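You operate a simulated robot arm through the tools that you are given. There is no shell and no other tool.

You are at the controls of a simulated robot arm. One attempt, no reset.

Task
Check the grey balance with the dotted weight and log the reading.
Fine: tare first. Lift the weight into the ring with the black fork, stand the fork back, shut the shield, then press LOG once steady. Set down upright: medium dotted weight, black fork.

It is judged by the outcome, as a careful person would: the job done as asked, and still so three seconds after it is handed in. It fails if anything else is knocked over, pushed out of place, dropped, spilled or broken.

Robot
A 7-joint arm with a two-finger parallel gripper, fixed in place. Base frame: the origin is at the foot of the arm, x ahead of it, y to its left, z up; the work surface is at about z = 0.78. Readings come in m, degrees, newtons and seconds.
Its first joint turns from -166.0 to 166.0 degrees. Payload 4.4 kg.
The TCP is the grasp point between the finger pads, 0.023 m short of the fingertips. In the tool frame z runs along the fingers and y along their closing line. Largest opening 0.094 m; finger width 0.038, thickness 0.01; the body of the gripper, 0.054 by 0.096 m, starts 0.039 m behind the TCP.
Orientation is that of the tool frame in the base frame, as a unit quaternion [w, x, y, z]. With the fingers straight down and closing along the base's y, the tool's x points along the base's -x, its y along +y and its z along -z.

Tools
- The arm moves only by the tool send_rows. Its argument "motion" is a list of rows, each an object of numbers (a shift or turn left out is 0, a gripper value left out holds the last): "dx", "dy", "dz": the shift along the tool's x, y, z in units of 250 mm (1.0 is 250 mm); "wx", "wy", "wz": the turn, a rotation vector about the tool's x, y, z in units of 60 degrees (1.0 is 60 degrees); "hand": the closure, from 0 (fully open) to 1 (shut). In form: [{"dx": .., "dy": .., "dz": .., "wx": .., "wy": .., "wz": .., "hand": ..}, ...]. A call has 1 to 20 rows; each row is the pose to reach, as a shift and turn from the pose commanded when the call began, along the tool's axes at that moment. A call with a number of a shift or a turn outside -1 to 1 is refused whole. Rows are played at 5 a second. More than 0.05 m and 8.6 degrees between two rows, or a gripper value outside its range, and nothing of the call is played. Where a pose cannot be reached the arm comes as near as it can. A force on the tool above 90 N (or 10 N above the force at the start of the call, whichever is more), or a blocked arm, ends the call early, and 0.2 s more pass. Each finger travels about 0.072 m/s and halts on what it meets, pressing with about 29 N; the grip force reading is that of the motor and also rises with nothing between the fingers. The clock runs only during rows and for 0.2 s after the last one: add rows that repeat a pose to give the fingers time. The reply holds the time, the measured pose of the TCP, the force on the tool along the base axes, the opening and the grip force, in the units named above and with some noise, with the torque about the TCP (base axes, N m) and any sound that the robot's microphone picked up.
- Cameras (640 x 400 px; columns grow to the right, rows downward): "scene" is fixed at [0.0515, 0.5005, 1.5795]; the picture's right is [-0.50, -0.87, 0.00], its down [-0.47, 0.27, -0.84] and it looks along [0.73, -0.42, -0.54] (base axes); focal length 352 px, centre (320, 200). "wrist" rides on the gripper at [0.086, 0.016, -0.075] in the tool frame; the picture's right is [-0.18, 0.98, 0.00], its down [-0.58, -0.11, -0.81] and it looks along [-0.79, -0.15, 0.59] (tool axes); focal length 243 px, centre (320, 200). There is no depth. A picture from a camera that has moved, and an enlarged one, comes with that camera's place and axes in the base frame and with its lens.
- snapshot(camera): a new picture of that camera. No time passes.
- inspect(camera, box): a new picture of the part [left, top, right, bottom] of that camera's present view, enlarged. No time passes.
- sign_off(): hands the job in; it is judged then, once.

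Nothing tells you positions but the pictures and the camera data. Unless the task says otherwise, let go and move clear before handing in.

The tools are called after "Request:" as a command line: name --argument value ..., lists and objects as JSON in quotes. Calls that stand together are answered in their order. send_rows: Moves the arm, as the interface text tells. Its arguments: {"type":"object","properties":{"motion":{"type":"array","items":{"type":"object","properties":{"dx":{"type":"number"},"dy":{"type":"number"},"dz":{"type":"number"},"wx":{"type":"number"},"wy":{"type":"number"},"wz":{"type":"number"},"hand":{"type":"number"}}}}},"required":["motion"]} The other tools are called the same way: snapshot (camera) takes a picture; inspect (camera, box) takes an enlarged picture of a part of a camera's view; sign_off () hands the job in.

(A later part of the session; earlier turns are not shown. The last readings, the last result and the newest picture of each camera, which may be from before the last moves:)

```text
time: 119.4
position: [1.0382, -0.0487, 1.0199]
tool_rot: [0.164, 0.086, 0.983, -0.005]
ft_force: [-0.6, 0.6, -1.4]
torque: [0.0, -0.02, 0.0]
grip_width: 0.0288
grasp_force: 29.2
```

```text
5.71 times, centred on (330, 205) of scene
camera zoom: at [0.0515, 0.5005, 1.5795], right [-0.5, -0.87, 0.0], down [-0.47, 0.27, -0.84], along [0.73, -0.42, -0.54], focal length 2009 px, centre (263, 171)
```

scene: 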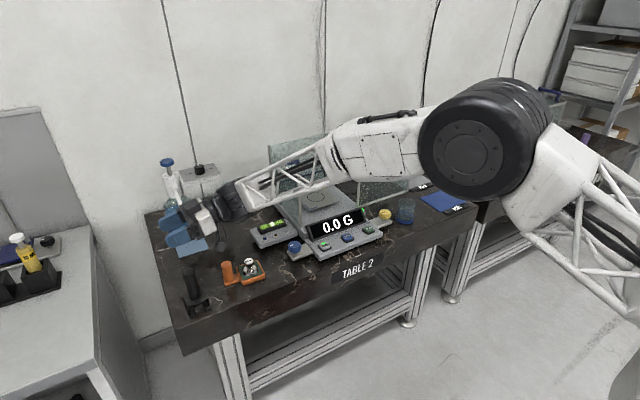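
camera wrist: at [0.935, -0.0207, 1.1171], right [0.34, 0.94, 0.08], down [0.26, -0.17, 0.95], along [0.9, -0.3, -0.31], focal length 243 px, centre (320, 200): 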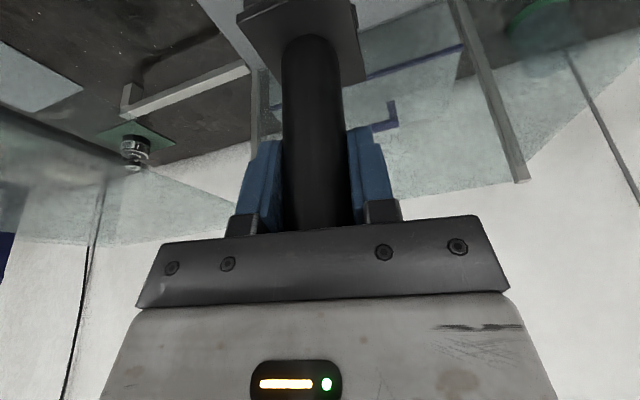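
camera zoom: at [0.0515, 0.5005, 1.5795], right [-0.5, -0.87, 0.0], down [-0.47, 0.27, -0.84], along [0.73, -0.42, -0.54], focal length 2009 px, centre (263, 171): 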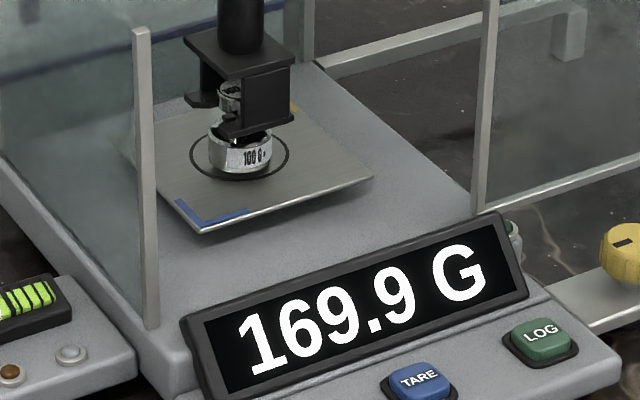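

Contact made; the reading jumped. I'll lower the tines another 5.5 mm so the stops clear the underside of the knob.

Request:
send_rows --motion '[{"dx": 0.0026, "dy": -0.0001, "dz": 0.0076}, {"dx": 0.0051, "dy": -0.0003, "dz": 0.0152}, {"dx": 0.0071, "dy": -0.0004, "dz": 0.0208}, {"dx": 0.0071, "dy": -0.0004, "dz": 0.0208}, {"dx": 0.0071, "dy": -0.0004, "dz": 0.0208}]'

Request:
inspect --camera "scene" --box '[290, 170, 370, 240]'

Request:
inspect --camera "scene" --box '[300, 175, 340, 210]'

```text
time: 120.6
position: [1.0379, -0.0487, 1.0144]
tool_rot: [0.164, 0.086, 0.983, -0.005]
ft_force: [0.2, 0.2, -2.5]
torque: [-0.01, 0.01, 0.01]
grip_width: 0.0289
grasp_force: 29.0
```

```text
5.71 times, centred on (330, 205) of scene
camera zoom: at [0.0515, 0.5005, 1.5795], right [-0.5, -0.87, 0.0], down [-0.47, 0.27, -0.84], along [0.73, -0.42, -0.54], focal length 2009 px, centre (263, 171)
```

zoom: 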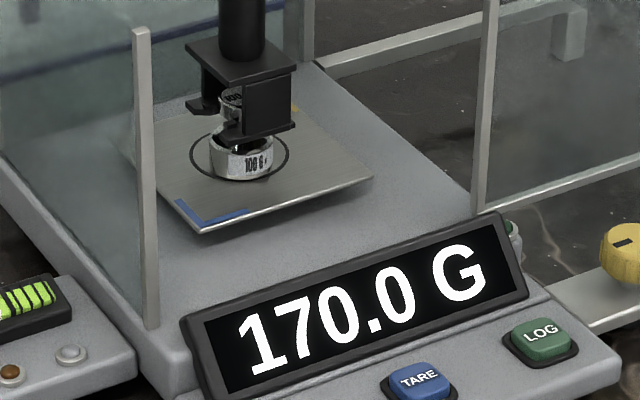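

```text
11.43 times, centred on (320, 192) of scene
camera zoom: at [0.0515, 0.5005, 1.5795], right [-0.5, -0.87, 0.0], down [-0.47, 0.27, -0.84], along [0.73, -0.42, -0.54], focal length 4018 px, centre (320, 286)
```

zoom: 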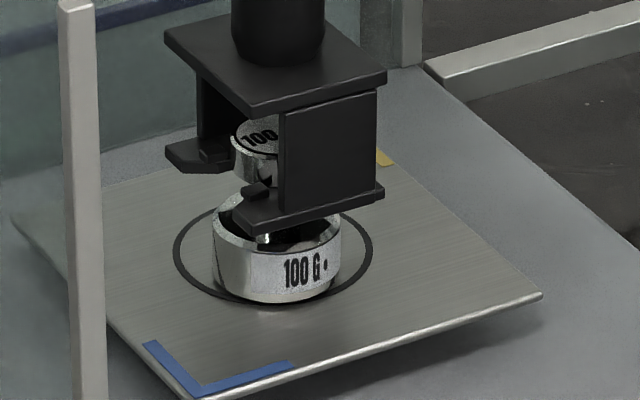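

The display reads 170.0 G with the fork still around the weight. The weight also sits about 1 cm off-centre, nearly on the ring's near line. I'll pick it up a few millimetres, shift it 8 mm further in, and set it down again.

Request:
send_rows --motion '[{"dx": -0.0035, "dy": 0.0002, "dz": -0.0104}, {"dx": -0.007, "dy": 0.0004, "dz": -0.0209}, {"dx": -0.0106, "dy": 0.0005, "dz": -0.0313}, {"dx": -0.0141, "dy": 0.0007, "dz": -0.0417}, {"dx": -0.0141, "dy": 0.0007, "dz": -0.0417}, {"dx": -0.0221, "dy": -0.0009, "dz": -0.039}, {"dx": -0.0301, "dy": -0.0025, "dz": -0.0363}, {"dx": -0.0381, "dy": -0.0041, "dz": -0.0336}, {"dx": -0.0461, "dy": -0.0057, "dz": -0.0309}, {"dx": -0.0461, "dy": -0.0057, "dz": -0.0309}, {"dx": -0.0461, "dy": -0.0057, "dz": -0.0309}]'

Request:
inspect --camera "scene" --box '[300, 175, 340, 210]'

Request:
inspect --camera "scene" --box '[290, 170, 370, 240]'

```text
time: 123.0
position: [1.045, -0.0496, 1.0258]
tool_rot: [0.163, 0.085, 0.983, -0.005]
ft_force: [1.1, -0.4, -2.0]
torque: [-0.02, 0.02, -0.02]
grip_width: 0.0294
grasp_force: 28.9
```

```text
11.43 times, centred on (320, 192) of scene
camera zoom: at [0.0515, 0.5005, 1.5795], right [-0.5, -0.87, 0.0], down [-0.47, 0.27, -0.84], along [0.73, -0.42, -0.54], focal length 4018 px, centre (320, 286)
```

zoom: 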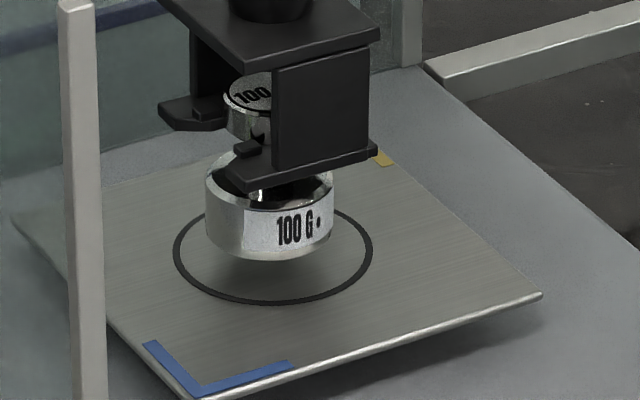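

```text
5.71 times, centred on (330, 205) of scene
camera zoom: at [0.0515, 0.5005, 1.5795], right [-0.5, -0.87, 0.0], down [-0.47, 0.27, -0.84], along [0.73, -0.42, -0.54], focal length 2009 px, centre (263, 171)
```

zoom: 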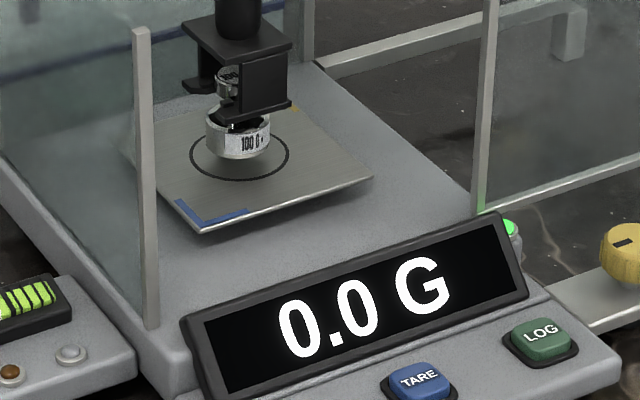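

Lifted off, the display returned to 0.0 G. From the last landing, this shift should put the weight within about 3 mm of the ring centre. I'll lower again slowly.

Request:
send_rows --motion '[{"dx": 0.002, "dy": -0.0001, "dz": 0.0058}, {"dx": 0.0039, "dy": -0.0002, "dz": 0.0115}, {"dx": 0.0059, "dy": -0.0003, "dz": 0.0173}, {"dx": 0.0078, "dy": -0.0004, "dz": 0.023}, {"dx": 0.0098, "dy": -0.0005, "dz": 0.0288}, {"dx": 0.0117, "dy": -0.0006, "dz": 0.0345}, {"dx": 0.0137, "dy": -0.0006, "dz": 0.0403}, {"dx": 0.0147, "dy": -0.0007, "dz": 0.0432}, {"dx": 0.0147, "dy": -0.0007, "dz": 0.0432}, {"dx": 0.0147, "dy": -0.0007, "dz": 0.0432}]'

Request:
inspect --camera "scene" --box '[300, 175, 340, 210]'

Request:
inspect --camera "scene" --box '[290, 170, 370, 240]'

```text
time: 125.2
position: [1.0455, -0.0505, 1.0139]
tool_rot: [0.164, 0.087, 0.983, -0.005]
ft_force: [0.3, 0.5, -0.5]
torque: [-0.05, -0.03, 0.01]
grip_width: 0.0292
grasp_force: 29.2
```

```text
11.43 times, centred on (320, 192) of scene
camera zoom: at [0.0515, 0.5005, 1.5795], right [-0.5, -0.87, 0.0], down [-0.47, 0.27, -0.84], along [0.73, -0.42, -0.54], focal length 4018 px, centre (320, 286)
```

zoom: 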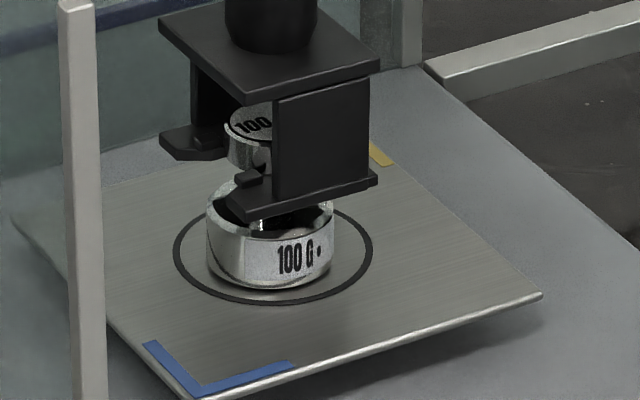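

```text
5.71 times, centred on (330, 205) of scene
camera zoom: at [0.0515, 0.5005, 1.5795], right [-0.5, -0.87, 0.0], down [-0.47, 0.27, -0.84], along [0.73, -0.42, -0.54], focal length 2009 px, centre (263, 171)
```

zoom: 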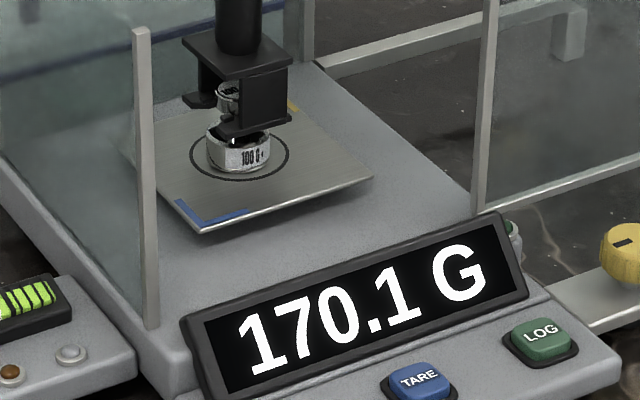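

The weight now sits well inside the ring, and the reading is about 170 with the shield still open. I'll lower the tines 2.5 mm more for clearance and back the fork out slowly along its slot.

Request:
send_rows --motion '[{"dx": 0.0016, "dy": -0.0001, "dz": 0.0047}, {"dx": 0.0032, "dy": -0.0002, "dz": 0.0095}, {"dx": 0.0032, "dy": -0.0002, "dz": 0.0095}]'

Request:
inspect --camera "scene" --box '[305, 175, 335, 205]'

```text
time: 126.0
position: [1.0453, -0.0507, 1.0109]
tool_rot: [0.164, 0.086, 0.983, -0.005]
ft_force: [-0.1, 0.0, -0.3]
torque: [0.05, 0.02, -0.04]
grip_width: 0.0289
grasp_force: 28.8
```

```text
13.33 times, centred on (320, 190) of scene
camera zoom: at [0.0515, 0.5005, 1.5795], right [-0.5, -0.87, 0.0], down [-0.47, 0.27, -0.84], along [0.73, -0.42, -0.54], focal length 4688 px, centre (320, 333)
```

zoom: 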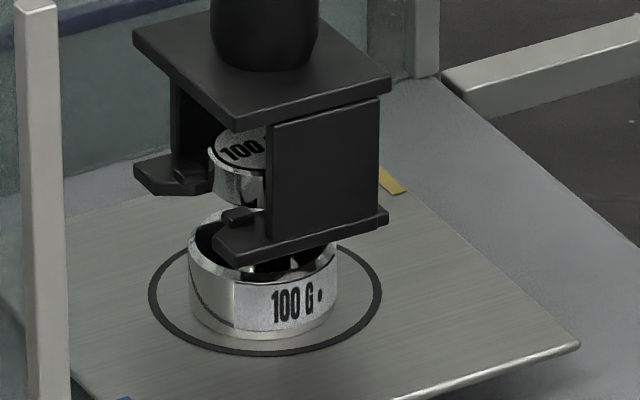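

Request:
send_rows --motion '[{"dx": -0.0013, "dy": -0.0119, "dz": 0.0002}, {"dx": -0.0026, "dy": -0.0238, "dz": 0.0005}, {"dx": -0.0039, "dy": -0.0358, "dz": 0.0007}, {"dx": -0.0053, "dy": -0.0477, "dz": 0.001}, {"dx": -0.0066, "dy": -0.0596, "dz": 0.0012}, {"dx": -0.0066, "dy": -0.0596, "dz": 0.0012}]'

Request:
inspect --camera "scene" --box '[305, 175, 335, 205]'

```text
time: 127.4
position: [1.0445, -0.066, 1.0126]
tool_rot: [0.163, 0.086, 0.983, -0.006]
ft_force: [-1.4, 0.3, -0.8]
torque: [0.0, 0.02, -0.03]
grip_width: 0.029
grasp_force: 28.7
```

```text
13.33 times, centred on (320, 190) of scene
camera zoom: at [0.0515, 0.5005, 1.5795], right [-0.5, -0.87, 0.0], down [-0.47, 0.27, -0.84], along [0.73, -0.42, -0.54], focal length 4688 px, centre (320, 333)
```

zoom: 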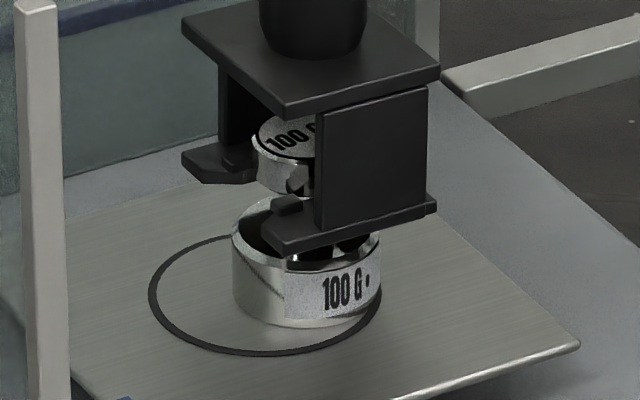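

The weight moved with the fork by about 1.5 cm, so something is still catching. I'm stopping here to look closely.

Request:
inspect --camera "scene" --box '[314, 178, 334, 200]'

Request:
inspect --camera "wrist" --box '[220, 0, 420, 60]'

Request:
inspect --camera "scene" --box '[290, 170, 370, 240]'

```text
16.00 times, centred on (324, 189) of scene
camera zoom: at [0.0515, 0.5005, 1.5795], right [-0.5, -0.87, 0.0], down [-0.47, 0.27, -0.84], along [0.73, -0.42, -0.54], focal length 5626 px, centre (256, 376)
```

zoom: 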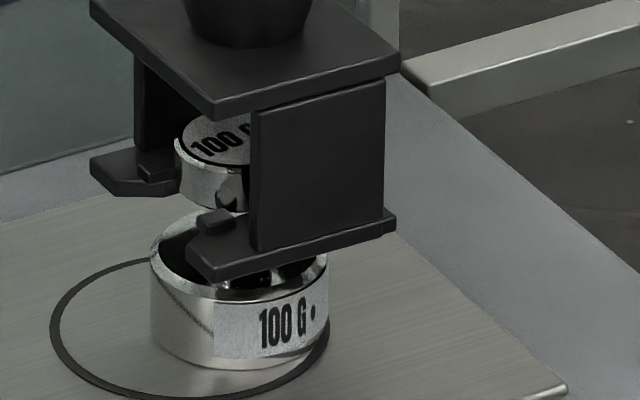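

```text
3.20 times, centred on (320, 30) of wrist
camera zoom: at [0.942, -0.0322, 1.0555], right [0.34, 0.94, 0.08], down [0.26, -0.17, 0.95], along [0.9, -0.3, -0.31], focal length 776 px, centre (320, 744)
```

zoom: 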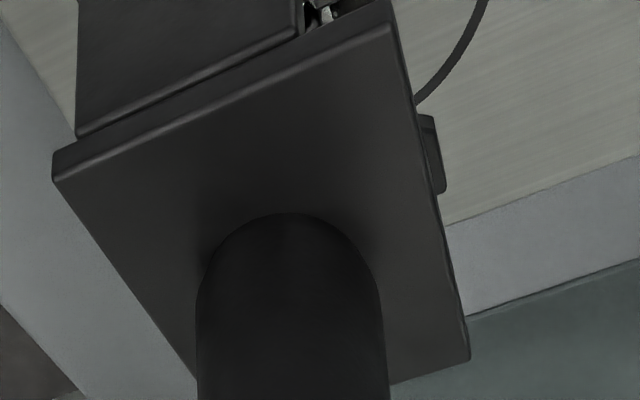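

```text
5.71 times, centred on (330, 205) of scene
camera zoom: at [0.0515, 0.5005, 1.5795], right [-0.5, -0.87, 0.0], down [-0.47, 0.27, -0.84], along [0.73, -0.42, -0.54], focal length 2009 px, centre (263, 171)
```

zoom: 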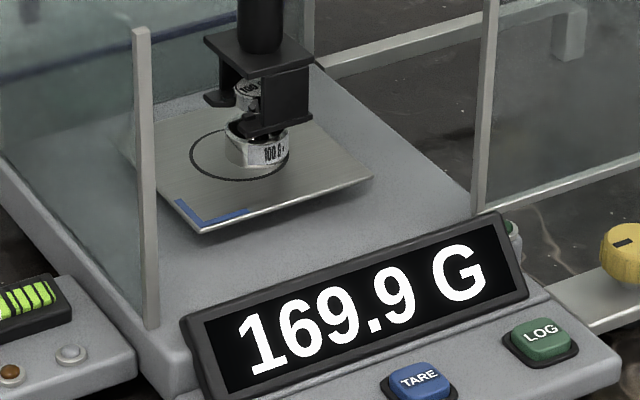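

The cause is clear: the tines were still only about 1–2 mm below the knob's underside, because the weight touched down later than I thought. The display had reacted early. I'll lift again, re-centre on the ring, set it down, and then lower the fork much further before withdrawing.

Request:
send_rows --motion '[{"dx": -0.0026, "dy": 0.0001, "dz": -0.0076}, {"dx": -0.0052, "dy": 0.0003, "dz": -0.0152}, {"dx": -0.0077, "dy": 0.0004, "dz": -0.0227}, {"dx": -0.0103, "dy": 0.0005, "dz": -0.0303}, {"dx": -0.0103, "dy": 0.0005, "dz": -0.0303}, {"dx": -0.0113, "dy": 0.0127, "dz": -0.0298}, {"dx": -0.0123, "dy": 0.0249, "dz": -0.0292}, {"dx": -0.0133, "dy": 0.0372, "dz": -0.0287}, {"dx": -0.0143, "dy": 0.0494, "dz": -0.0281}, {"dx": -0.0143, "dy": 0.0494, "dz": -0.0281}, {"dx": -0.0143, "dy": 0.0494, "dz": -0.0281}]'

Request:
inspect --camera "scene" --box '[305, 175, 335, 205]'

Request:
inspect --camera "scene" --box '[290, 170, 370, 240]'

```text
time: 129.8
position: [1.0475, -0.0537, 1.0202]
tool_rot: [0.163, 0.086, 0.983, -0.005]
ft_force: [-0.8, 0.3, -1.1]
torque: [0.0, -0.05, 0.0]
grip_width: 0.029
grasp_force: 29.6
```

```text
13.33 times, centred on (320, 190) of scene
camera zoom: at [0.0515, 0.5005, 1.5795], right [-0.5, -0.87, 0.0], down [-0.47, 0.27, -0.84], along [0.73, -0.42, -0.54], focal length 4688 px, centre (320, 333)
```

zoom: 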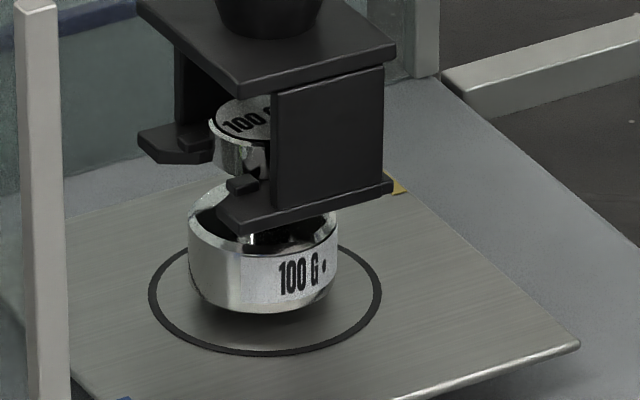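

```text
5.71 times, centred on (330, 205) of scene
camera zoom: at [0.0515, 0.5005, 1.5795], right [-0.5, -0.87, 0.0], down [-0.47, 0.27, -0.84], along [0.73, -0.42, -0.54], focal length 2009 px, centre (263, 171)
```

zoom: 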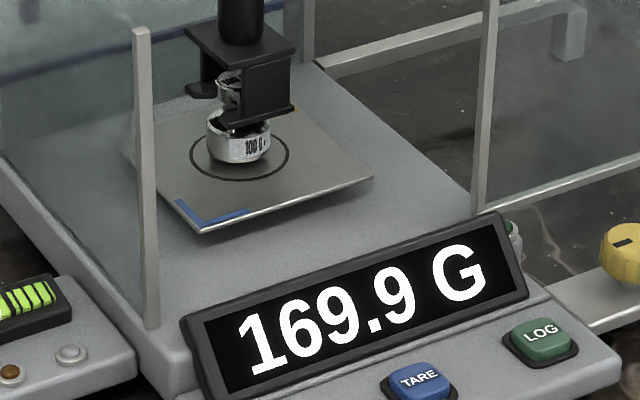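

Now it hangs right over the ring centre. I'll lower to the pan and continue so the fork drops well below the knob.

Request:
send_rows --motion '[{"dx": 0.002, "dy": -0.0001, "dz": 0.0058}, {"dx": 0.0039, "dy": -0.0002, "dz": 0.0115}, {"dx": 0.0059, "dy": -0.0003, "dz": 0.0173}, {"dx": 0.0078, "dy": -0.0004, "dz": 0.0231}, {"dx": 0.0098, "dy": -0.0005, "dz": 0.0288}, {"dx": 0.0117, "dy": -0.0006, "dz": 0.0346}, {"dx": 0.0137, "dy": -0.0007, "dz": 0.0404}, {"dx": 0.0156, "dy": -0.0008, "dz": 0.0461}, {"dx": 0.0156, "dy": -0.0008, "dz": 0.0461}, {"dx": 0.0156, "dy": -0.0008, "dz": 0.0461}]'

Request:
inspect --camera "scene" --box '[305, 175, 335, 205]'

Request:
inspect --camera "scene" --box '[290, 170, 370, 240]'

```text
time: 132.0
position: [1.047, -0.0538, 1.0065]
tool_rot: [0.163, 0.086, 0.983, -0.006]
ft_force: [-0.9, -0.7, -0.8]
torque: [0.0, -0.01, 0.03]
grip_width: 0.0289
grasp_force: 28.7
```

```text
13.33 times, centred on (320, 190) of scene
camera zoom: at [0.0515, 0.5005, 1.5795], right [-0.5, -0.87, 0.0], down [-0.47, 0.27, -0.84], along [0.73, -0.42, -0.54], focal length 4688 px, centre (320, 333)
```

zoom: 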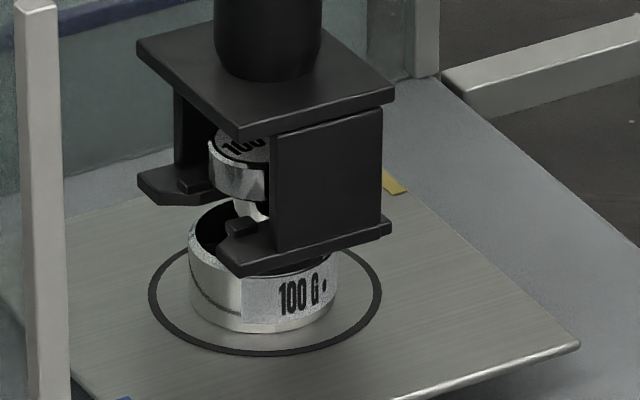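

```text
5.71 times, centred on (330, 205) of scene
camera zoom: at [0.0515, 0.5005, 1.5795], right [-0.5, -0.87, 0.0], down [-0.47, 0.27, -0.84], along [0.73, -0.42, -0.54], focal length 2009 px, centre (263, 171)
```

zoom: 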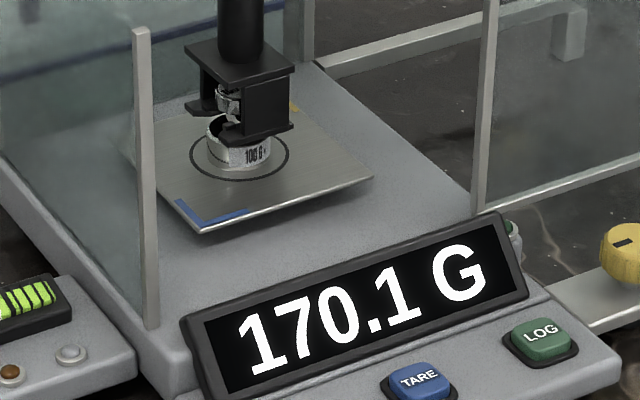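

Request:
inspect --camera "scene" --box '[310, 178, 332, 200]'

```text
16.00 times, centred on (321, 189) of scene
camera zoom: at [0.0515, 0.5005, 1.5795], right [-0.5, -0.87, 0.0], down [-0.47, 0.27, -0.84], along [0.73, -0.42, -0.54], focal length 5626 px, centre (304, 376)
```

zoom: 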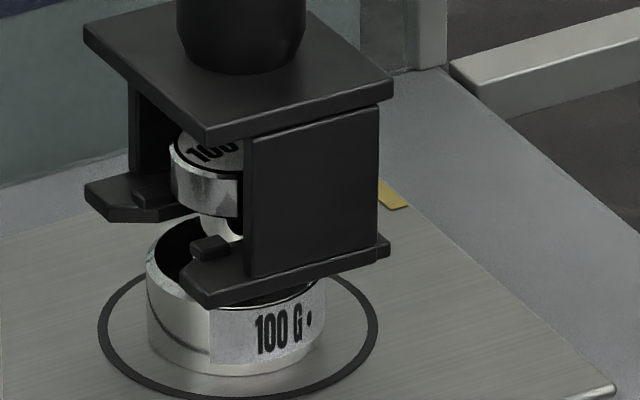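

The stops are now about 2 mm below the knob's underside. I'll lower 2 mm more for margin, then withdraw a little and check that the weight stays put.

Request:
send_rows --motion '[{"dx": 0.0013, "dy": -0.0001, "dz": 0.0038}, {"dx": 0.0026, "dy": -0.0001, "dz": 0.0076}, {"dx": 0.0026, "dy": -0.0001, "dz": 0.0076}]'

Request:
send_rows --motion '[{"dx": -0.0009, "dy": -0.0079, "dz": 0.0002}, {"dx": -0.0018, "dy": -0.0159, "dz": 0.0003}, {"dx": -0.0026, "dy": -0.0238, "dz": 0.0005}, {"dx": -0.0026, "dy": -0.0238, "dz": 0.0005}]'

Request:
inspect --camera "scene" --box '[310, 178, 332, 200]'

```text
time: 132.8
position: [1.0467, -0.053, 1.0052]
tool_rot: [0.164, 0.086, 0.983, -0.005]
ft_force: [0.7, -0.3, -1.0]
torque: [-0.02, -0.01, 0.0]
grip_width: 0.029
grasp_force: 29.1
```

```text
time: 133.8
position: [1.0473, -0.0598, 1.0046]
tool_rot: [0.163, 0.086, 0.983, -0.004]
ft_force: [-1.1, 0.1, -0.9]
torque: [0.0, 0.02, -0.03]
grip_width: 0.0288
grasp_force: 28.4
```

```text
16.00 times, centred on (321, 189) of scene
camera zoom: at [0.0515, 0.5005, 1.5795], right [-0.5, -0.87, 0.0], down [-0.47, 0.27, -0.84], along [0.73, -0.42, -0.54], focal length 5626 px, centre (304, 376)
```

zoom: 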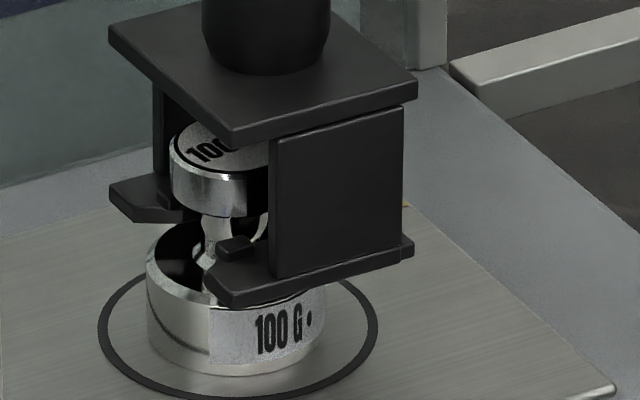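

The weight stayed in place while the fork slid. I'll continue withdrawing.

Request:
send_rows --motion '[{"dx": -0.0018, "dy": -0.0159, "dz": 0.0003}, {"dx": -0.0035, "dy": -0.0318, "dz": 0.0006}, {"dx": -0.0053, "dy": -0.0477, "dz": 0.001}, {"dx": -0.007, "dy": -0.0636, "dz": 0.0013}, {"dx": -0.007, "dy": -0.0636, "dz": 0.0013}]'

Request:
inspect --camera "scene" --box '[305, 175, 340, 205]'

```text
time: 135.0
position: [1.0452, -0.0766, 1.0043]
tool_rot: [0.164, 0.086, 0.983, -0.005]
ft_force: [-0.2, 0.2, 0.2]
torque: [-0.01, -0.04, -0.01]
grip_width: 0.029
grasp_force: 28.9
```

```text
13.33 times, centred on (322, 190) of scene
camera zoom: at [0.0515, 0.5005, 1.5795], right [-0.5, -0.87, 0.0], down [-0.47, 0.27, -0.84], along [0.73, -0.42, -0.54], focal length 4688 px, centre (287, 333)
```

zoom: 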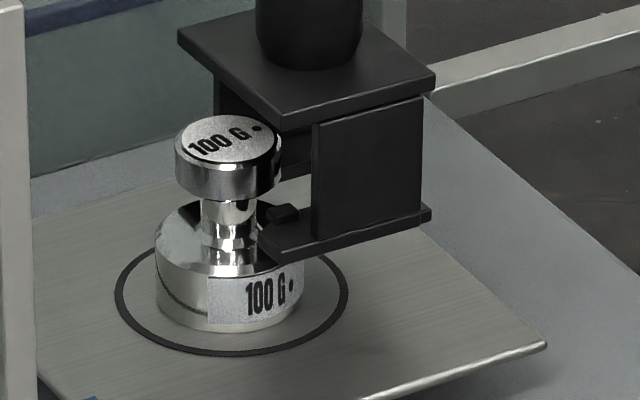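

The fork is nearly clear and the weight stands upright in the ring. I'll finish withdrawing, then rise straight up.

Request:
send_rows --motion '[{"dx": -0.0018, "dy": -0.0159, "dz": 0.0003}, {"dx": -0.0035, "dy": -0.0318, "dz": 0.0006}, {"dx": -0.0053, "dy": -0.0477, "dz": 0.001}, {"dx": -0.007, "dy": -0.0636, "dz": 0.0013}, {"dx": -0.0088, "dy": -0.0795, "dz": 0.0016}, {"dx": -0.0101, "dy": -0.0914, "dz": 0.0018}, {"dx": -0.0101, "dy": -0.0914, "dz": 0.0018}]'

Request:
inspect --camera "scene" --box '[290, 150, 390, 240]'

```text
time: 136.6
position: [1.0449, -0.099, 1.0057]
tool_rot: [0.164, 0.087, 0.983, -0.006]
ft_force: [0.4, 0.0, -0.8]
torque: [0.02, -0.04, 0.01]
grip_width: 0.0294
grasp_force: 29.2
```

```text
4.44 times, centred on (340, 195) of scene
camera zoom: at [0.0515, 0.5005, 1.5795], right [-0.5, -0.87, 0.0], down [-0.47, 0.27, -0.84], along [0.73, -0.42, -0.54], focal length 1563 px, centre (231, 222)
```

zoom: 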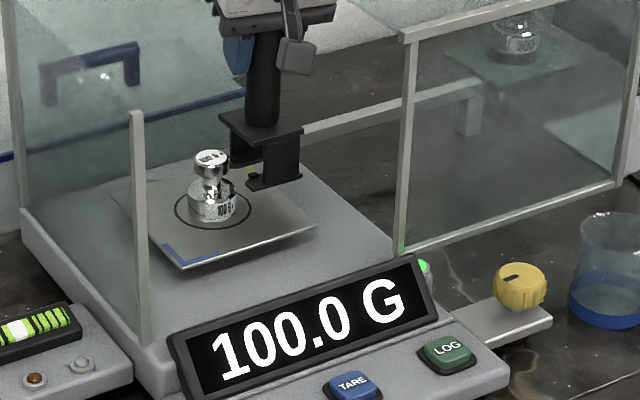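

The display shows a steady 100.0 G now that the fork is off the weight. I'll back off 7 mm more, then rise.

Request:
send_rows --motion '[{"dx": -0.0016, "dy": -0.0139, "dz": 0.0003}, {"dx": -0.0031, "dy": -0.0278, "dz": 0.0006}, {"dx": -0.0031, "dy": -0.0278, "dz": 0.0006}]'

Request:
inspect --camera "scene" --box '[300, 160, 350, 205]'

Request:
snapshot --camera "wrist"

```text
time: 137.4
position: [1.0444, -0.1071, 1.005]
tool_rot: [0.163, 0.087, 0.983, -0.006]
ft_force: [-0.2, 1.1, -1.4]
torque: [-0.04, 0.01, 0.04]
grip_width: 0.0285
grasp_force: 28.3
```

```text
8.89 times, centred on (325, 182) of scene
camera zoom: at [0.0515, 0.5005, 1.5795], right [-0.5, -0.87, 0.0], down [-0.47, 0.27, -0.84], along [0.73, -0.42, -0.54], focal length 3125 px, centre (276, 356)
```

zoom: 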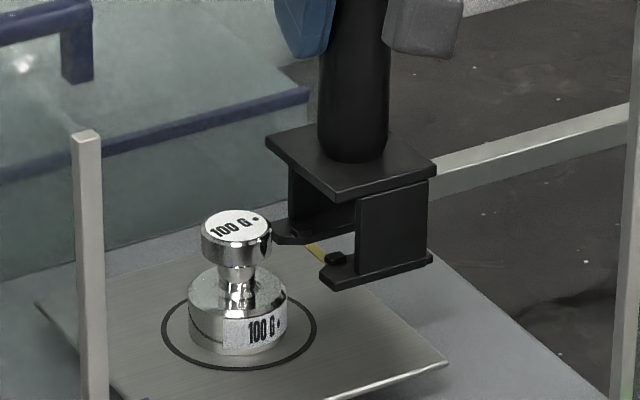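

```text
taken
camera wrist: at [0.9427, -0.0723, 1.0488], right [0.34, 0.94, 0.08], down [0.26, -0.17, 0.95], along [0.9, -0.3, -0.31], focal length 243 px, centre (320, 200)
```

wrist: 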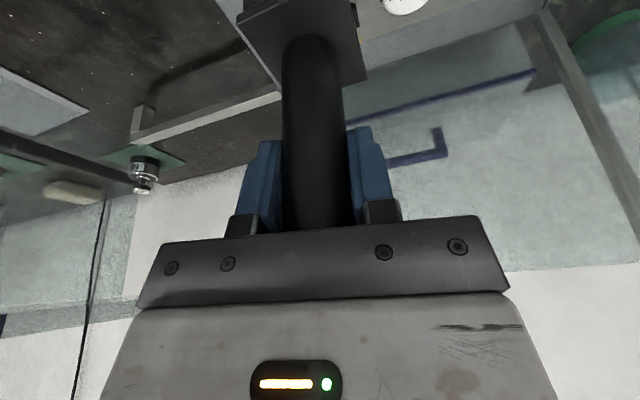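

Clear of the knob by about a centimetre. Rising straight up.

Request:
send_rows --motion '[{"dx": -0.0145, "dy": 0.0007, "dz": -0.0426}, {"dx": -0.0289, "dy": 0.0015, "dz": -0.0853}, {"dx": -0.0434, "dy": 0.0022, "dz": -0.1279}, {"dx": -0.0579, "dy": 0.0029, "dz": -0.1706}, {"dx": -0.0723, "dy": 0.0036, "dz": -0.2132}, {"dx": -0.0868, "dy": 0.0044, "dz": -0.2558}, {"dx": -0.1012, "dy": 0.0051, "dz": -0.2985}, {"dx": -0.1157, "dy": 0.0058, "dz": -0.3411}, {"dx": -0.1157, "dy": 0.0058, "dz": -0.3411}]'

Request:
inspect --camera "scene" --box '[280, 120, 420, 240]'

```text
time: 139.4
position: [1.0426, -0.1049, 1.095]
tool_rot: [0.163, 0.086, 0.983, -0.005]
ft_force: [-0.3, 0.0, -0.6]
torque: [0.01, 0.03, 0.03]
grip_width: 0.029
grasp_force: 29.2
```

```text
3.33 times, centred on (350, 180) of scene
camera zoom: at [0.0515, 0.5005, 1.5795], right [-0.5, -0.87, 0.0], down [-0.47, 0.27, -0.84], along [0.73, -0.42, -0.54], focal length 1172 px, centre (220, 267)
```

zoom: 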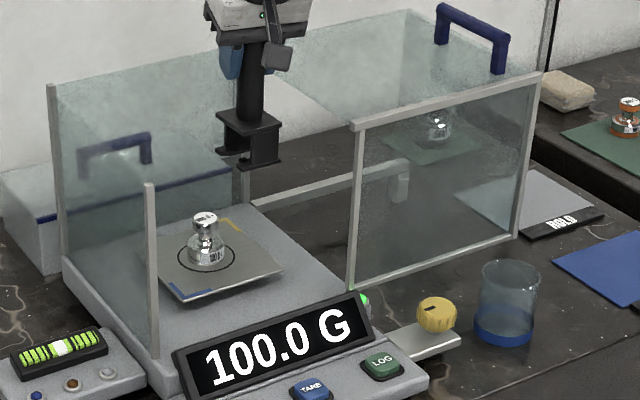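

The fork is free, the weight stands in the ring, and the display holds 100.0 G. I'll carry the fork out the front and back toward its place on the left.

Request:
send_rows --motion '[{"dx": 0.0244, "dy": 0.0023, "dz": -0.0082}, {"dx": 0.0731, "dy": 0.0069, "dz": -0.0247}, {"dx": 0.1218, "dy": 0.0115, "dz": -0.0412}, {"dx": 0.1706, "dy": 0.0161, "dz": -0.0576}, {"dx": 0.2193, "dy": 0.0207, "dz": -0.0741}, {"dx": 0.268, "dy": 0.0253, "dz": -0.0906}, {"dx": 0.3168, "dy": 0.0299, "dz": -0.107}, {"dx": 0.3655, "dy": 0.0345, "dz": -0.1235}, {"dx": 0.4142, "dy": 0.0391, "dz": -0.14}, {"dx": 0.463, "dy": 0.0437, "dz": -0.1564}, {"dx": 0.5117, "dy": 0.0483, "dz": -0.1729}, {"dx": 0.5604, "dy": 0.0529, "dz": -0.1894}, {"dx": 0.6092, "dy": 0.0575, "dz": -0.2058}, {"dx": 0.6579, "dy": 0.0621, "dz": -0.2223}, {"dx": 0.7066, "dy": 0.0667, "dz": -0.2388}, {"dx": 0.731, "dy": 0.069, "dz": -0.247}, {"dx": 0.731, "dy": 0.069, "dz": -0.247}]'

Request:
send_rows --motion '[{"dx": 0.0092, "dy": 0.0251, "dz": -0.0008}, {"dx": 0.0262, "dy": 0.0752, "dz": -0.0024}, {"dx": 0.0437, "dy": 0.1253, "dz": -0.004}, {"dx": 0.0612, "dy": 0.1754, "dz": -0.0056}, {"dx": 0.0787, "dy": 0.2255, "dz": -0.0072}, {"dx": 0.0962, "dy": 0.2756, "dz": -0.0088}, {"dx": 0.1136, "dy": 0.3257, "dz": -0.0104}, {"dx": 0.1311, "dy": 0.3758, "dz": -0.012}, {"dx": 0.1486, "dy": 0.4259, "dz": -0.0136}, {"dx": 0.1661, "dy": 0.476, "dz": -0.0152}, {"dx": 0.1836, "dy": 0.5261, "dz": -0.0168}, {"dx": 0.201, "dy": 0.5762, "dz": -0.0184}, {"dx": 0.2185, "dy": 0.6263, "dz": -0.02}, {"dx": 0.236, "dy": 0.6764, "dz": -0.0216}, {"dx": 0.2535, "dy": 0.7265, "dz": -0.0232}, {"dx": 0.271, "dy": 0.7766, "dz": -0.0248}, {"dx": 0.2885, "dy": 0.8267, "dz": -0.0264}, {"dx": 0.3059, "dy": 0.8768, "dz": -0.028}, {"dx": 0.3234, "dy": 0.9269, "dz": -0.0296}, {"dx": 0.3322, "dy": 0.952, "dz": -0.0304}]'

Request:
snapshot --camera "scene"

Request:
snapshot --camera "wrist"

```text
time: 143.0
position: [0.8564, -0.056, 1.0951]
tool_rot: [0.163, 0.087, 0.983, -0.005]
ft_force: [-0.1, 0.0, -0.7]
torque: [-0.01, 0.0, 0.01]
grip_width: 0.0289
grasp_force: 28.9
```

```text
time: 147.2
position: [0.8195, 0.1928, 1.08]
tool_rot: [0.163, 0.086, 0.983, -0.006]
ft_force: [0.5, -1.3, -1.0]
torque: [-0.01, -0.01, 0.03]
grip_width: 0.0293
grasp_force: 29.1
```

```text
taken
```

scene: 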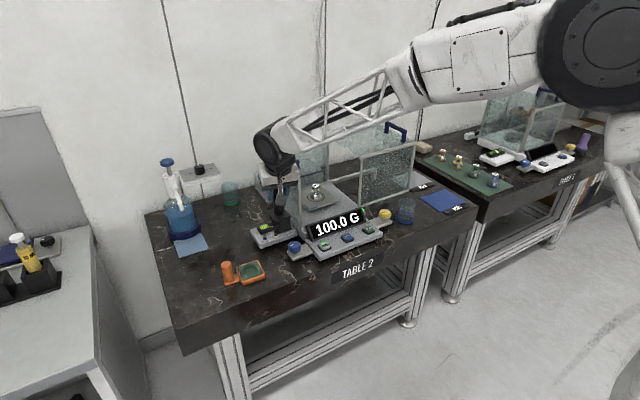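

```text
taken
camera wrist: at [0.7172, 0.227, 1.1236], right [0.34, 0.94, 0.08], down [0.26, -0.17, 0.95], along [0.9, -0.3, -0.31], focal length 243 px, centre (320, 200)
```

wrist: 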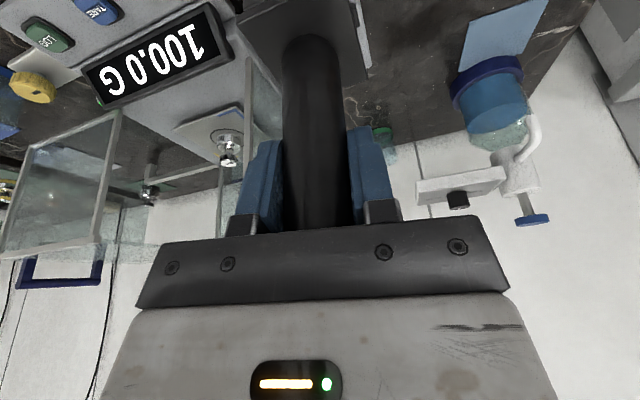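

Request:
send_rows --motion '[{"dx": 0.006, "dy": 0.0241, "dz": 0.0015}, {"dx": 0.018, "dy": 0.0723, "dz": 0.0046}, {"dx": 0.03, "dy": 0.1206, "dz": 0.0077}, {"dx": 0.0421, "dy": 0.1688, "dz": 0.0108}, {"dx": 0.0541, "dy": 0.217, "dz": 0.0139}, {"dx": 0.0661, "dy": 0.2652, "dz": 0.0169}, {"dx": 0.0781, "dy": 0.3134, "dz": 0.02}, {"dx": 0.0902, "dy": 0.3617, "dz": 0.0231}, {"dx": 0.1022, "dy": 0.4099, "dz": 0.0262}, {"dx": 0.1142, "dy": 0.4581, "dz": 0.0293}, {"dx": 0.1262, "dy": 0.5063, "dz": 0.0323}, {"dx": 0.1382, "dy": 0.5545, "dz": 0.0354}, {"dx": 0.1503, "dy": 0.6028, "dz": 0.0385}, {"dx": 0.1623, "dy": 0.651, "dz": 0.0416}, {"dx": 0.1743, "dy": 0.6992, "dz": 0.0447}, {"dx": 0.1863, "dy": 0.7474, "dz": 0.0477}, {"dx": 0.1984, "dy": 0.7956, "dz": 0.0508}, {"dx": 0.2104, "dy": 0.8439, "dz": 0.0539}, {"dx": 0.2284, "dy": 0.9162, "dz": 0.0585}, {"dx": 0.2404, "dy": 0.9644, "dz": 0.0616}]'

Request:
snapshot --camera "wrist"

Request:
inspect --camera "scene" --box '[150, 190, 290, 310]'

```text
time: 151.4
position: [0.8101, 0.4409, 1.051]
tool_rot: [0.164, 0.086, 0.983, -0.006]
ft_force: [0.3, -0.7, -0.8]
torque: [-0.03, -0.03, 0.0]
grip_width: 0.0289
grasp_force: 28.5
```

```text
taken
camera wrist: at [0.7075, 0.474, 1.0934], right [0.34, 0.94, 0.08], down [0.26, -0.17, 0.95], along [0.9, -0.3, -0.31], focal length 243 px, centre (320, 200)
```

wrist: 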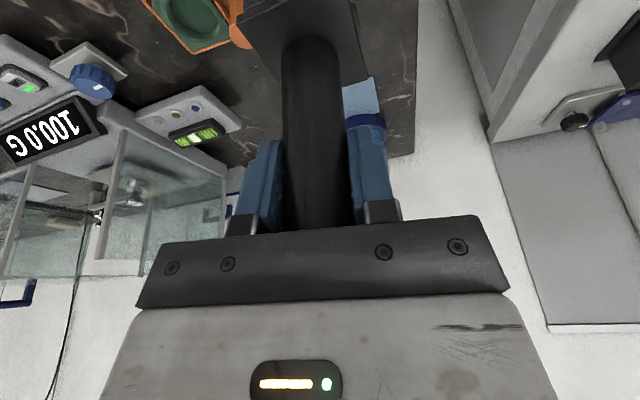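

```text
3.33 times, centred on (220, 250) of scene
camera zoom: at [0.0515, 0.5005, 1.5795], right [-0.5, -0.87, 0.0], down [-0.47, 0.27, -0.84], along [0.73, -0.42, -0.54], focal length 1172 px, centre (653, 33)
```

zoom: 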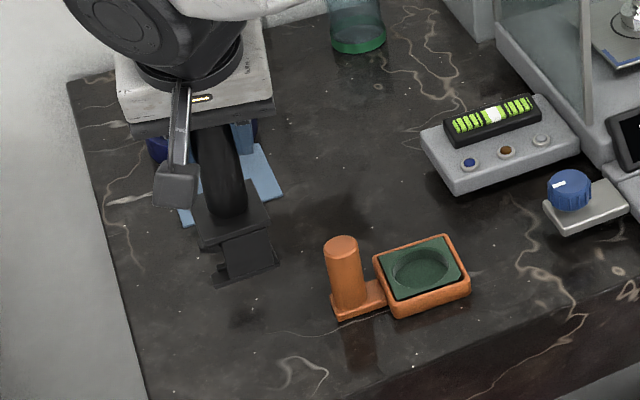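

I'll turn the fork back slowly to its original facing, over this open area.

Request:
send_rows --motion '[{"wx": -0.0159, "wy": 0.0008, "wz": -0.0468}, {"wx": -0.0318, "wy": 0.0016, "wz": -0.0937}, {"wx": -0.0477, "wy": 0.0024, "wz": -0.1405}, {"wx": -0.0636, "wy": 0.0032, "wz": -0.1874}, {"wx": -0.0795, "wy": 0.004, "wz": -0.2342}, {"wx": -0.0954, "wy": 0.0048, "wz": -0.2811}, {"wx": -0.1113, "wy": 0.0056, "wz": -0.3279}, {"wx": -0.1271, "wy": 0.0064, "wz": -0.3748}, {"wx": -0.143, "wy": 0.0072, "wz": -0.4216}, {"wx": -0.1589, "wy": 0.008, "wz": -0.4685}, {"wx": -0.1748, "wy": 0.0088, "wz": -0.5153}, {"wx": -0.1907, "wy": 0.0096, "wz": -0.5622}, {"wx": -0.2066, "wy": 0.0104, "wz": -0.609}, {"wx": -0.2225, "wy": 0.0112, "wz": -0.6559}, {"wx": -0.2384, "wy": 0.012, "wz": -0.7027}, {"wx": -0.2384, "wy": 0.012, "wz": -0.7027}]'

Request:
snapshot --camera "wrist"

```text
time: 154.8
position: [0.8088, 0.4397, 1.0496]
tool_rot: [0.155, -0.293, 0.942, 0.056]
ft_force: [-0.6, 0.1, -1.1]
torque: [0.01, 0.02, 0.02]
grip_width: 0.029
grasp_force: 28.9
```

```text
taken
camera wrist: at [0.7124, 0.3928, 1.0934], right [-0.42, 0.91, 0.08], down [0.31, 0.06, 0.95], along [0.86, 0.42, -0.31], focal length 243 px, centre (320, 200)
```

wrist: 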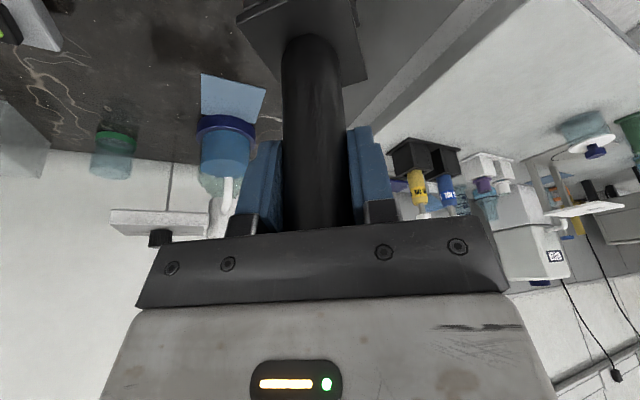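

Request:
send_rows --motion '[{"wx": -0.0161, "wy": 0.0007, "wz": -0.0468}, {"wx": -0.0321, "wy": 0.0015, "wz": -0.0936}, {"wx": -0.0482, "wy": 0.0022, "wz": -0.1404}, {"wx": -0.0642, "wy": 0.0029, "wz": -0.1872}, {"wx": -0.0803, "wy": 0.0036, "wz": -0.234}, {"wx": -0.0964, "wy": 0.0044, "wz": -0.2808}, {"wx": -0.1124, "wy": 0.0051, "wz": -0.3276}, {"wx": -0.1285, "wy": 0.0058, "wz": -0.3743}, {"wx": -0.1445, "wy": 0.0065, "wz": -0.4211}, {"wx": -0.1606, "wy": 0.0073, "wz": -0.4679}, {"wx": -0.1767, "wy": 0.008, "wz": -0.5147}, {"wx": -0.1927, "wy": 0.0087, "wz": -0.5615}, {"wx": -0.2088, "wy": 0.0094, "wz": -0.6083}, {"wx": -0.2248, "wy": 0.0102, "wz": -0.6551}, {"wx": -0.2409, "wy": 0.0109, "wz": -0.7019}, {"wx": -0.2409, "wy": 0.0109, "wz": -0.7019}]'

Request:
send_rows --motion '[{"wx": 0.0066, "wz": -0.0023}, {"wx": 0.0133, "wz": -0.0046}, {"wx": 0.0133, "wz": -0.0046}]'

Request:
snapshot --camera "wrist"

Request:
inspect --camera "scene" --box '[150, 190, 290, 310]'

```text
time: 158.2
position: [0.8072, 0.4401, 1.0492]
tool_rot: [0.121, -0.628, 0.761, 0.111]
ft_force: [0.4, 0.5, 0.4]
torque: [-0.01, 0.0, -0.01]
grip_width: 0.0291
grasp_force: 28.3
```

```text
time: 159.0
position: [0.8083, 0.4406, 1.0503]
tool_rot: [0.126, -0.629, 0.76, 0.106]
ft_force: [0.2, -0.4, -0.5]
torque: [0.0, 0.0, -0.01]
grip_width: 0.0291
grasp_force: 29.2
```

```text
taken
camera wrist: at [0.7725, 0.3396, 1.0937], right [-0.93, 0.36, 0.06], down [0.16, 0.26, 0.95], along [0.32, 0.9, -0.3], focal length 243 px, centre (320, 200)
```

wrist: 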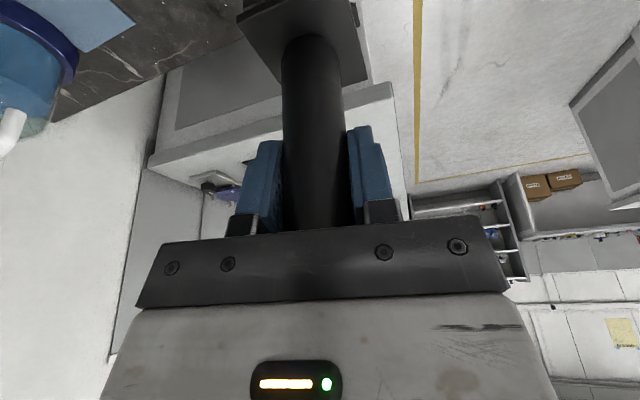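

```text
3.33 times, centred on (220, 250) of scene
camera zoom: at [0.0515, 0.5005, 1.5795], right [-0.5, -0.87, 0.0], down [-0.47, 0.27, -0.84], along [0.73, -0.42, -0.54], focal length 1172 px, centre (653, 33)
```

zoom: 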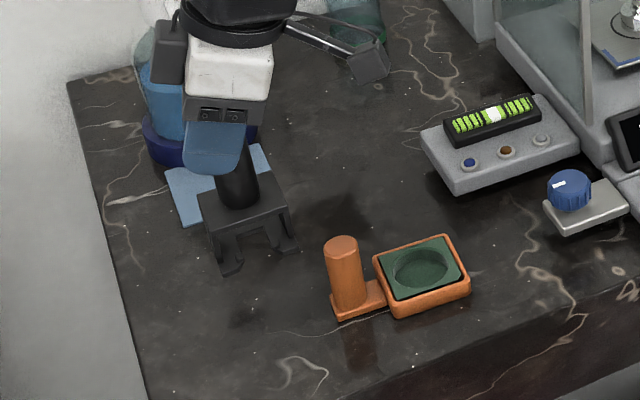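

Request:
send_rows --motion '[{"dx": -0.0168, "dy": -0.0383, "dz": 0.0057}, {"dx": -0.0335, "dy": -0.0765, "dz": 0.0113}, {"dx": -0.0503, "dy": -0.1148, "dz": 0.017}, {"dx": -0.067, "dy": -0.153, "dz": 0.0226}, {"dx": -0.0838, "dy": -0.1913, "dz": 0.0283}, {"dx": -0.1005, "dy": -0.2295, "dz": 0.0339}, {"dx": -0.1173, "dy": -0.2678, "dz": 0.0396}, {"dx": -0.134, "dy": -0.306, "dz": 0.0452}, {"dx": -0.134, "dy": -0.306, "dz": 0.0452}]'

Request:
send_rows --motion '[{"dx": 0.0195, "dy": -0.0002, "dz": 0.0568}, {"dx": 0.039, "dy": -0.0003, "dz": 0.1136}, {"dx": 0.0585, "dy": -0.0005, "dz": 0.1704}, {"dx": 0.078, "dy": -0.0006, "dz": 0.2272}, {"dx": 0.0975, "dy": -0.0008, "dz": 0.284}, {"dx": 0.117, "dy": -0.001, "dz": 0.3408}, {"dx": 0.1365, "dy": -0.0011, "dz": 0.3976}, {"dx": 0.156, "dy": -0.0013, "dz": 0.4544}, {"dx": 0.1755, "dy": -0.0014, "dz": 0.5112}, {"dx": 0.1755, "dy": -0.0014, "dz": 0.5112}]'

Request:
snapshot --camera "wrist"

Request:
inspect --camera "scene" --box '[150, 210, 280, 310]'

```text
time: 161.0
position: [0.8899, 0.4602, 1.0502]
tool_rot: [0.126, -0.629, 0.76, 0.105]
ft_force: [-0.3, 0.3, -0.3]
torque: [0.0, 0.01, 0.01]
grip_width: 0.0292
grasp_force: 28.7
```

```text
time: 163.2
position: [0.8894, 0.4608, 0.9146]
tool_rot: [0.125, -0.628, 0.76, 0.105]
ft_force: [-0.2, -0.7, -0.2]
torque: [0.01, -0.01, -0.04]
grip_width: 0.0289
grasp_force: 29.4
```

```text
taken
camera wrist: at [0.8531, 0.3594, 0.9585], right [-0.93, 0.36, 0.06], down [0.16, 0.26, 0.95], along [0.32, 0.9, -0.3], focal length 243 px, centre (320, 200)
```

wrist: 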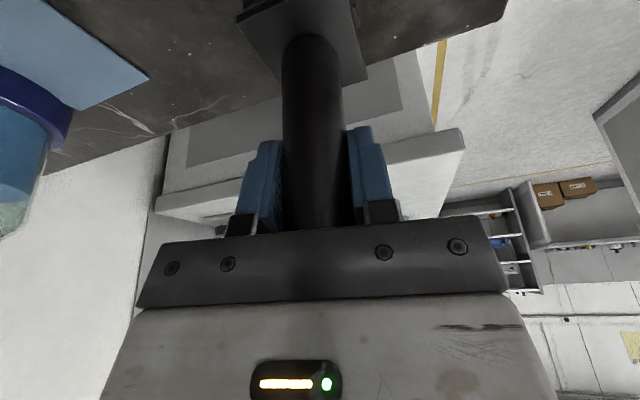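

```text
4.00 times, centred on (215, 260) of scene
camera zoom: at [0.0515, 0.5005, 1.5795], right [-0.5, -0.87, 0.0], down [-0.47, 0.27, -0.84], along [0.73, -0.42, -0.54], focal length 1406 px, centre (740, -40)
```

zoom: 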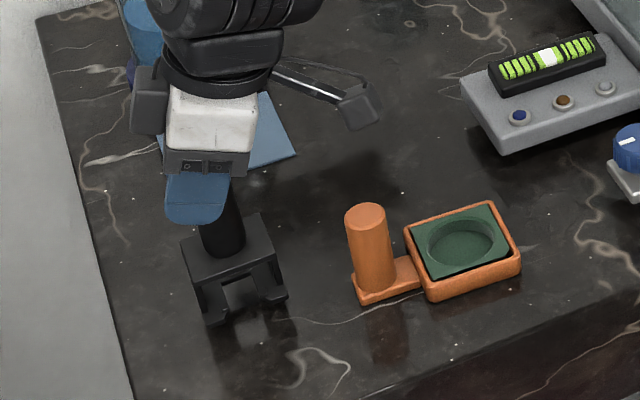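

Request:
send_rows --motion '[{"dx": 0.0065, "dz": 0.0189}, {"dx": 0.013, "dz": 0.0379}, {"dx": 0.0195, "dz": 0.0568}, {"dx": 0.0247, "dz": 0.0719}, {"dx": 0.0247, "dz": 0.0719}]'

Request:
send_rows --motion '[{"dx": 0.0013, "dz": 0.0038}, {"dx": 0.0026, "dz": 0.0076}, {"dx": 0.0026, "dz": 0.0076}]'

Request:
inspect --camera "scene" --box '[165, 230, 235, 290]'

```text
time: 164.4
position: [0.8909, 0.459, 0.8974]
tool_rot: [0.127, -0.629, 0.76, 0.105]
ft_force: [-1.7, -1.3, 9.4]
torque: [0.0, 0.03, -0.02]
grip_width: 0.0292
grasp_force: 28.5
```

```text
time: 165.2
position: [0.8913, 0.46, 0.8956]
tool_rot: [0.128, -0.628, 0.76, 0.106]
ft_force: [-1.3, -5.1, 26.4]
torque: [0.07, -0.09, 0.02]
grip_width: 0.0295
grasp_force: 29.4
```

```text
6.67 times, centred on (200, 260) of scene
camera zoom: at [0.0515, 0.5005, 1.5795], right [-0.5, -0.87, 0.0], down [-0.47, 0.27, -0.84], along [0.73, -0.42, -0.54], focal length 2344 px, centre (1120, -200)
```

zoom: 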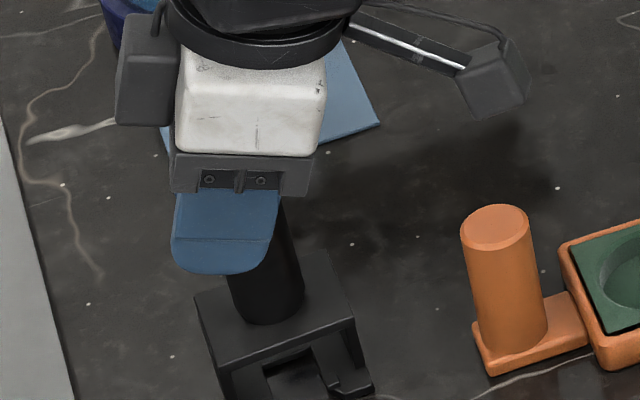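

The fork is on the table (26 N press). I'll ease off 2 mm, open, and retreat back along the tool.

Request:
send_rows --motion '[{"dx": -0.0031, "dz": -0.009}, {"dx": -0.0031, "dz": -0.009}, {"dx": -0.0031, "dz": -0.009, "hand": 0.6}, {"dx": -0.0031, "dz": -0.009, "hand": 0.3}, {"dx": -0.0031, "dz": -0.009, "hand": 0.0}, {"dx": -0.0031, "dz": -0.009, "hand": 0.0}]'

Request:
inspect --camera "scene" --box '[150, 220, 250, 310]'

Request:
snapshot --camera "wrist"

```text
time: 166.6
position: [0.891, 0.4583, 0.8955]
tool_rot: [0.126, -0.628, 0.76, 0.105]
ft_force: [-0.2, 0.2, 0.2]
torque: [0.02, -0.03, 0.01]
grip_width: 0.0938
grasp_force: 0.1
```

```text
4.44 times, centred on (200, 265) of scene
camera zoom: at [0.0515, 0.5005, 1.5795], right [-0.5, -0.87, 0.0], down [-0.47, 0.27, -0.84], along [0.73, -0.42, -0.54], focal length 1563 px, centre (853, -89)
```

zoom: 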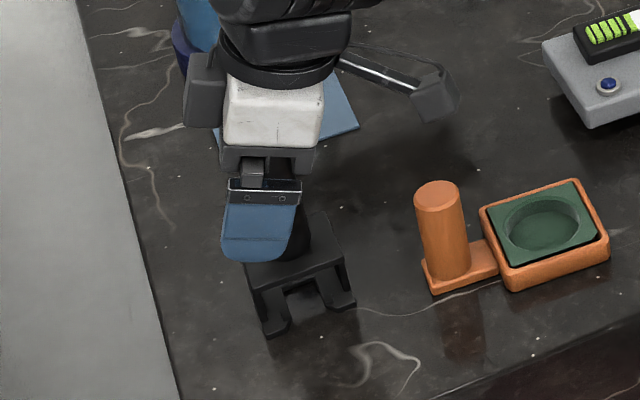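

```text
taken
camera wrist: at [0.8544, 0.359, 0.9391], right [-0.93, 0.36, 0.06], down [0.16, 0.26, 0.95], along [0.32, 0.9, -0.3], focal length 243 px, centre (320, 200)
```

wrist: 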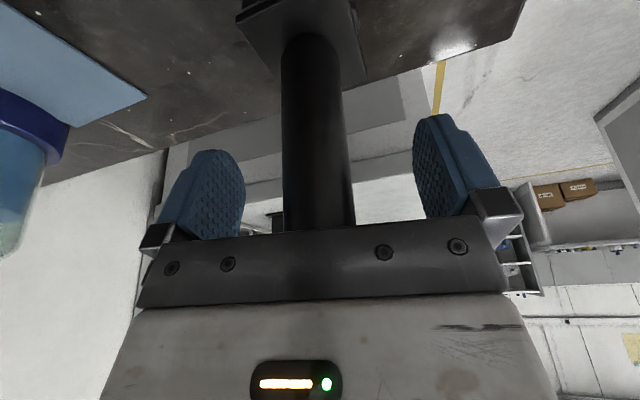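

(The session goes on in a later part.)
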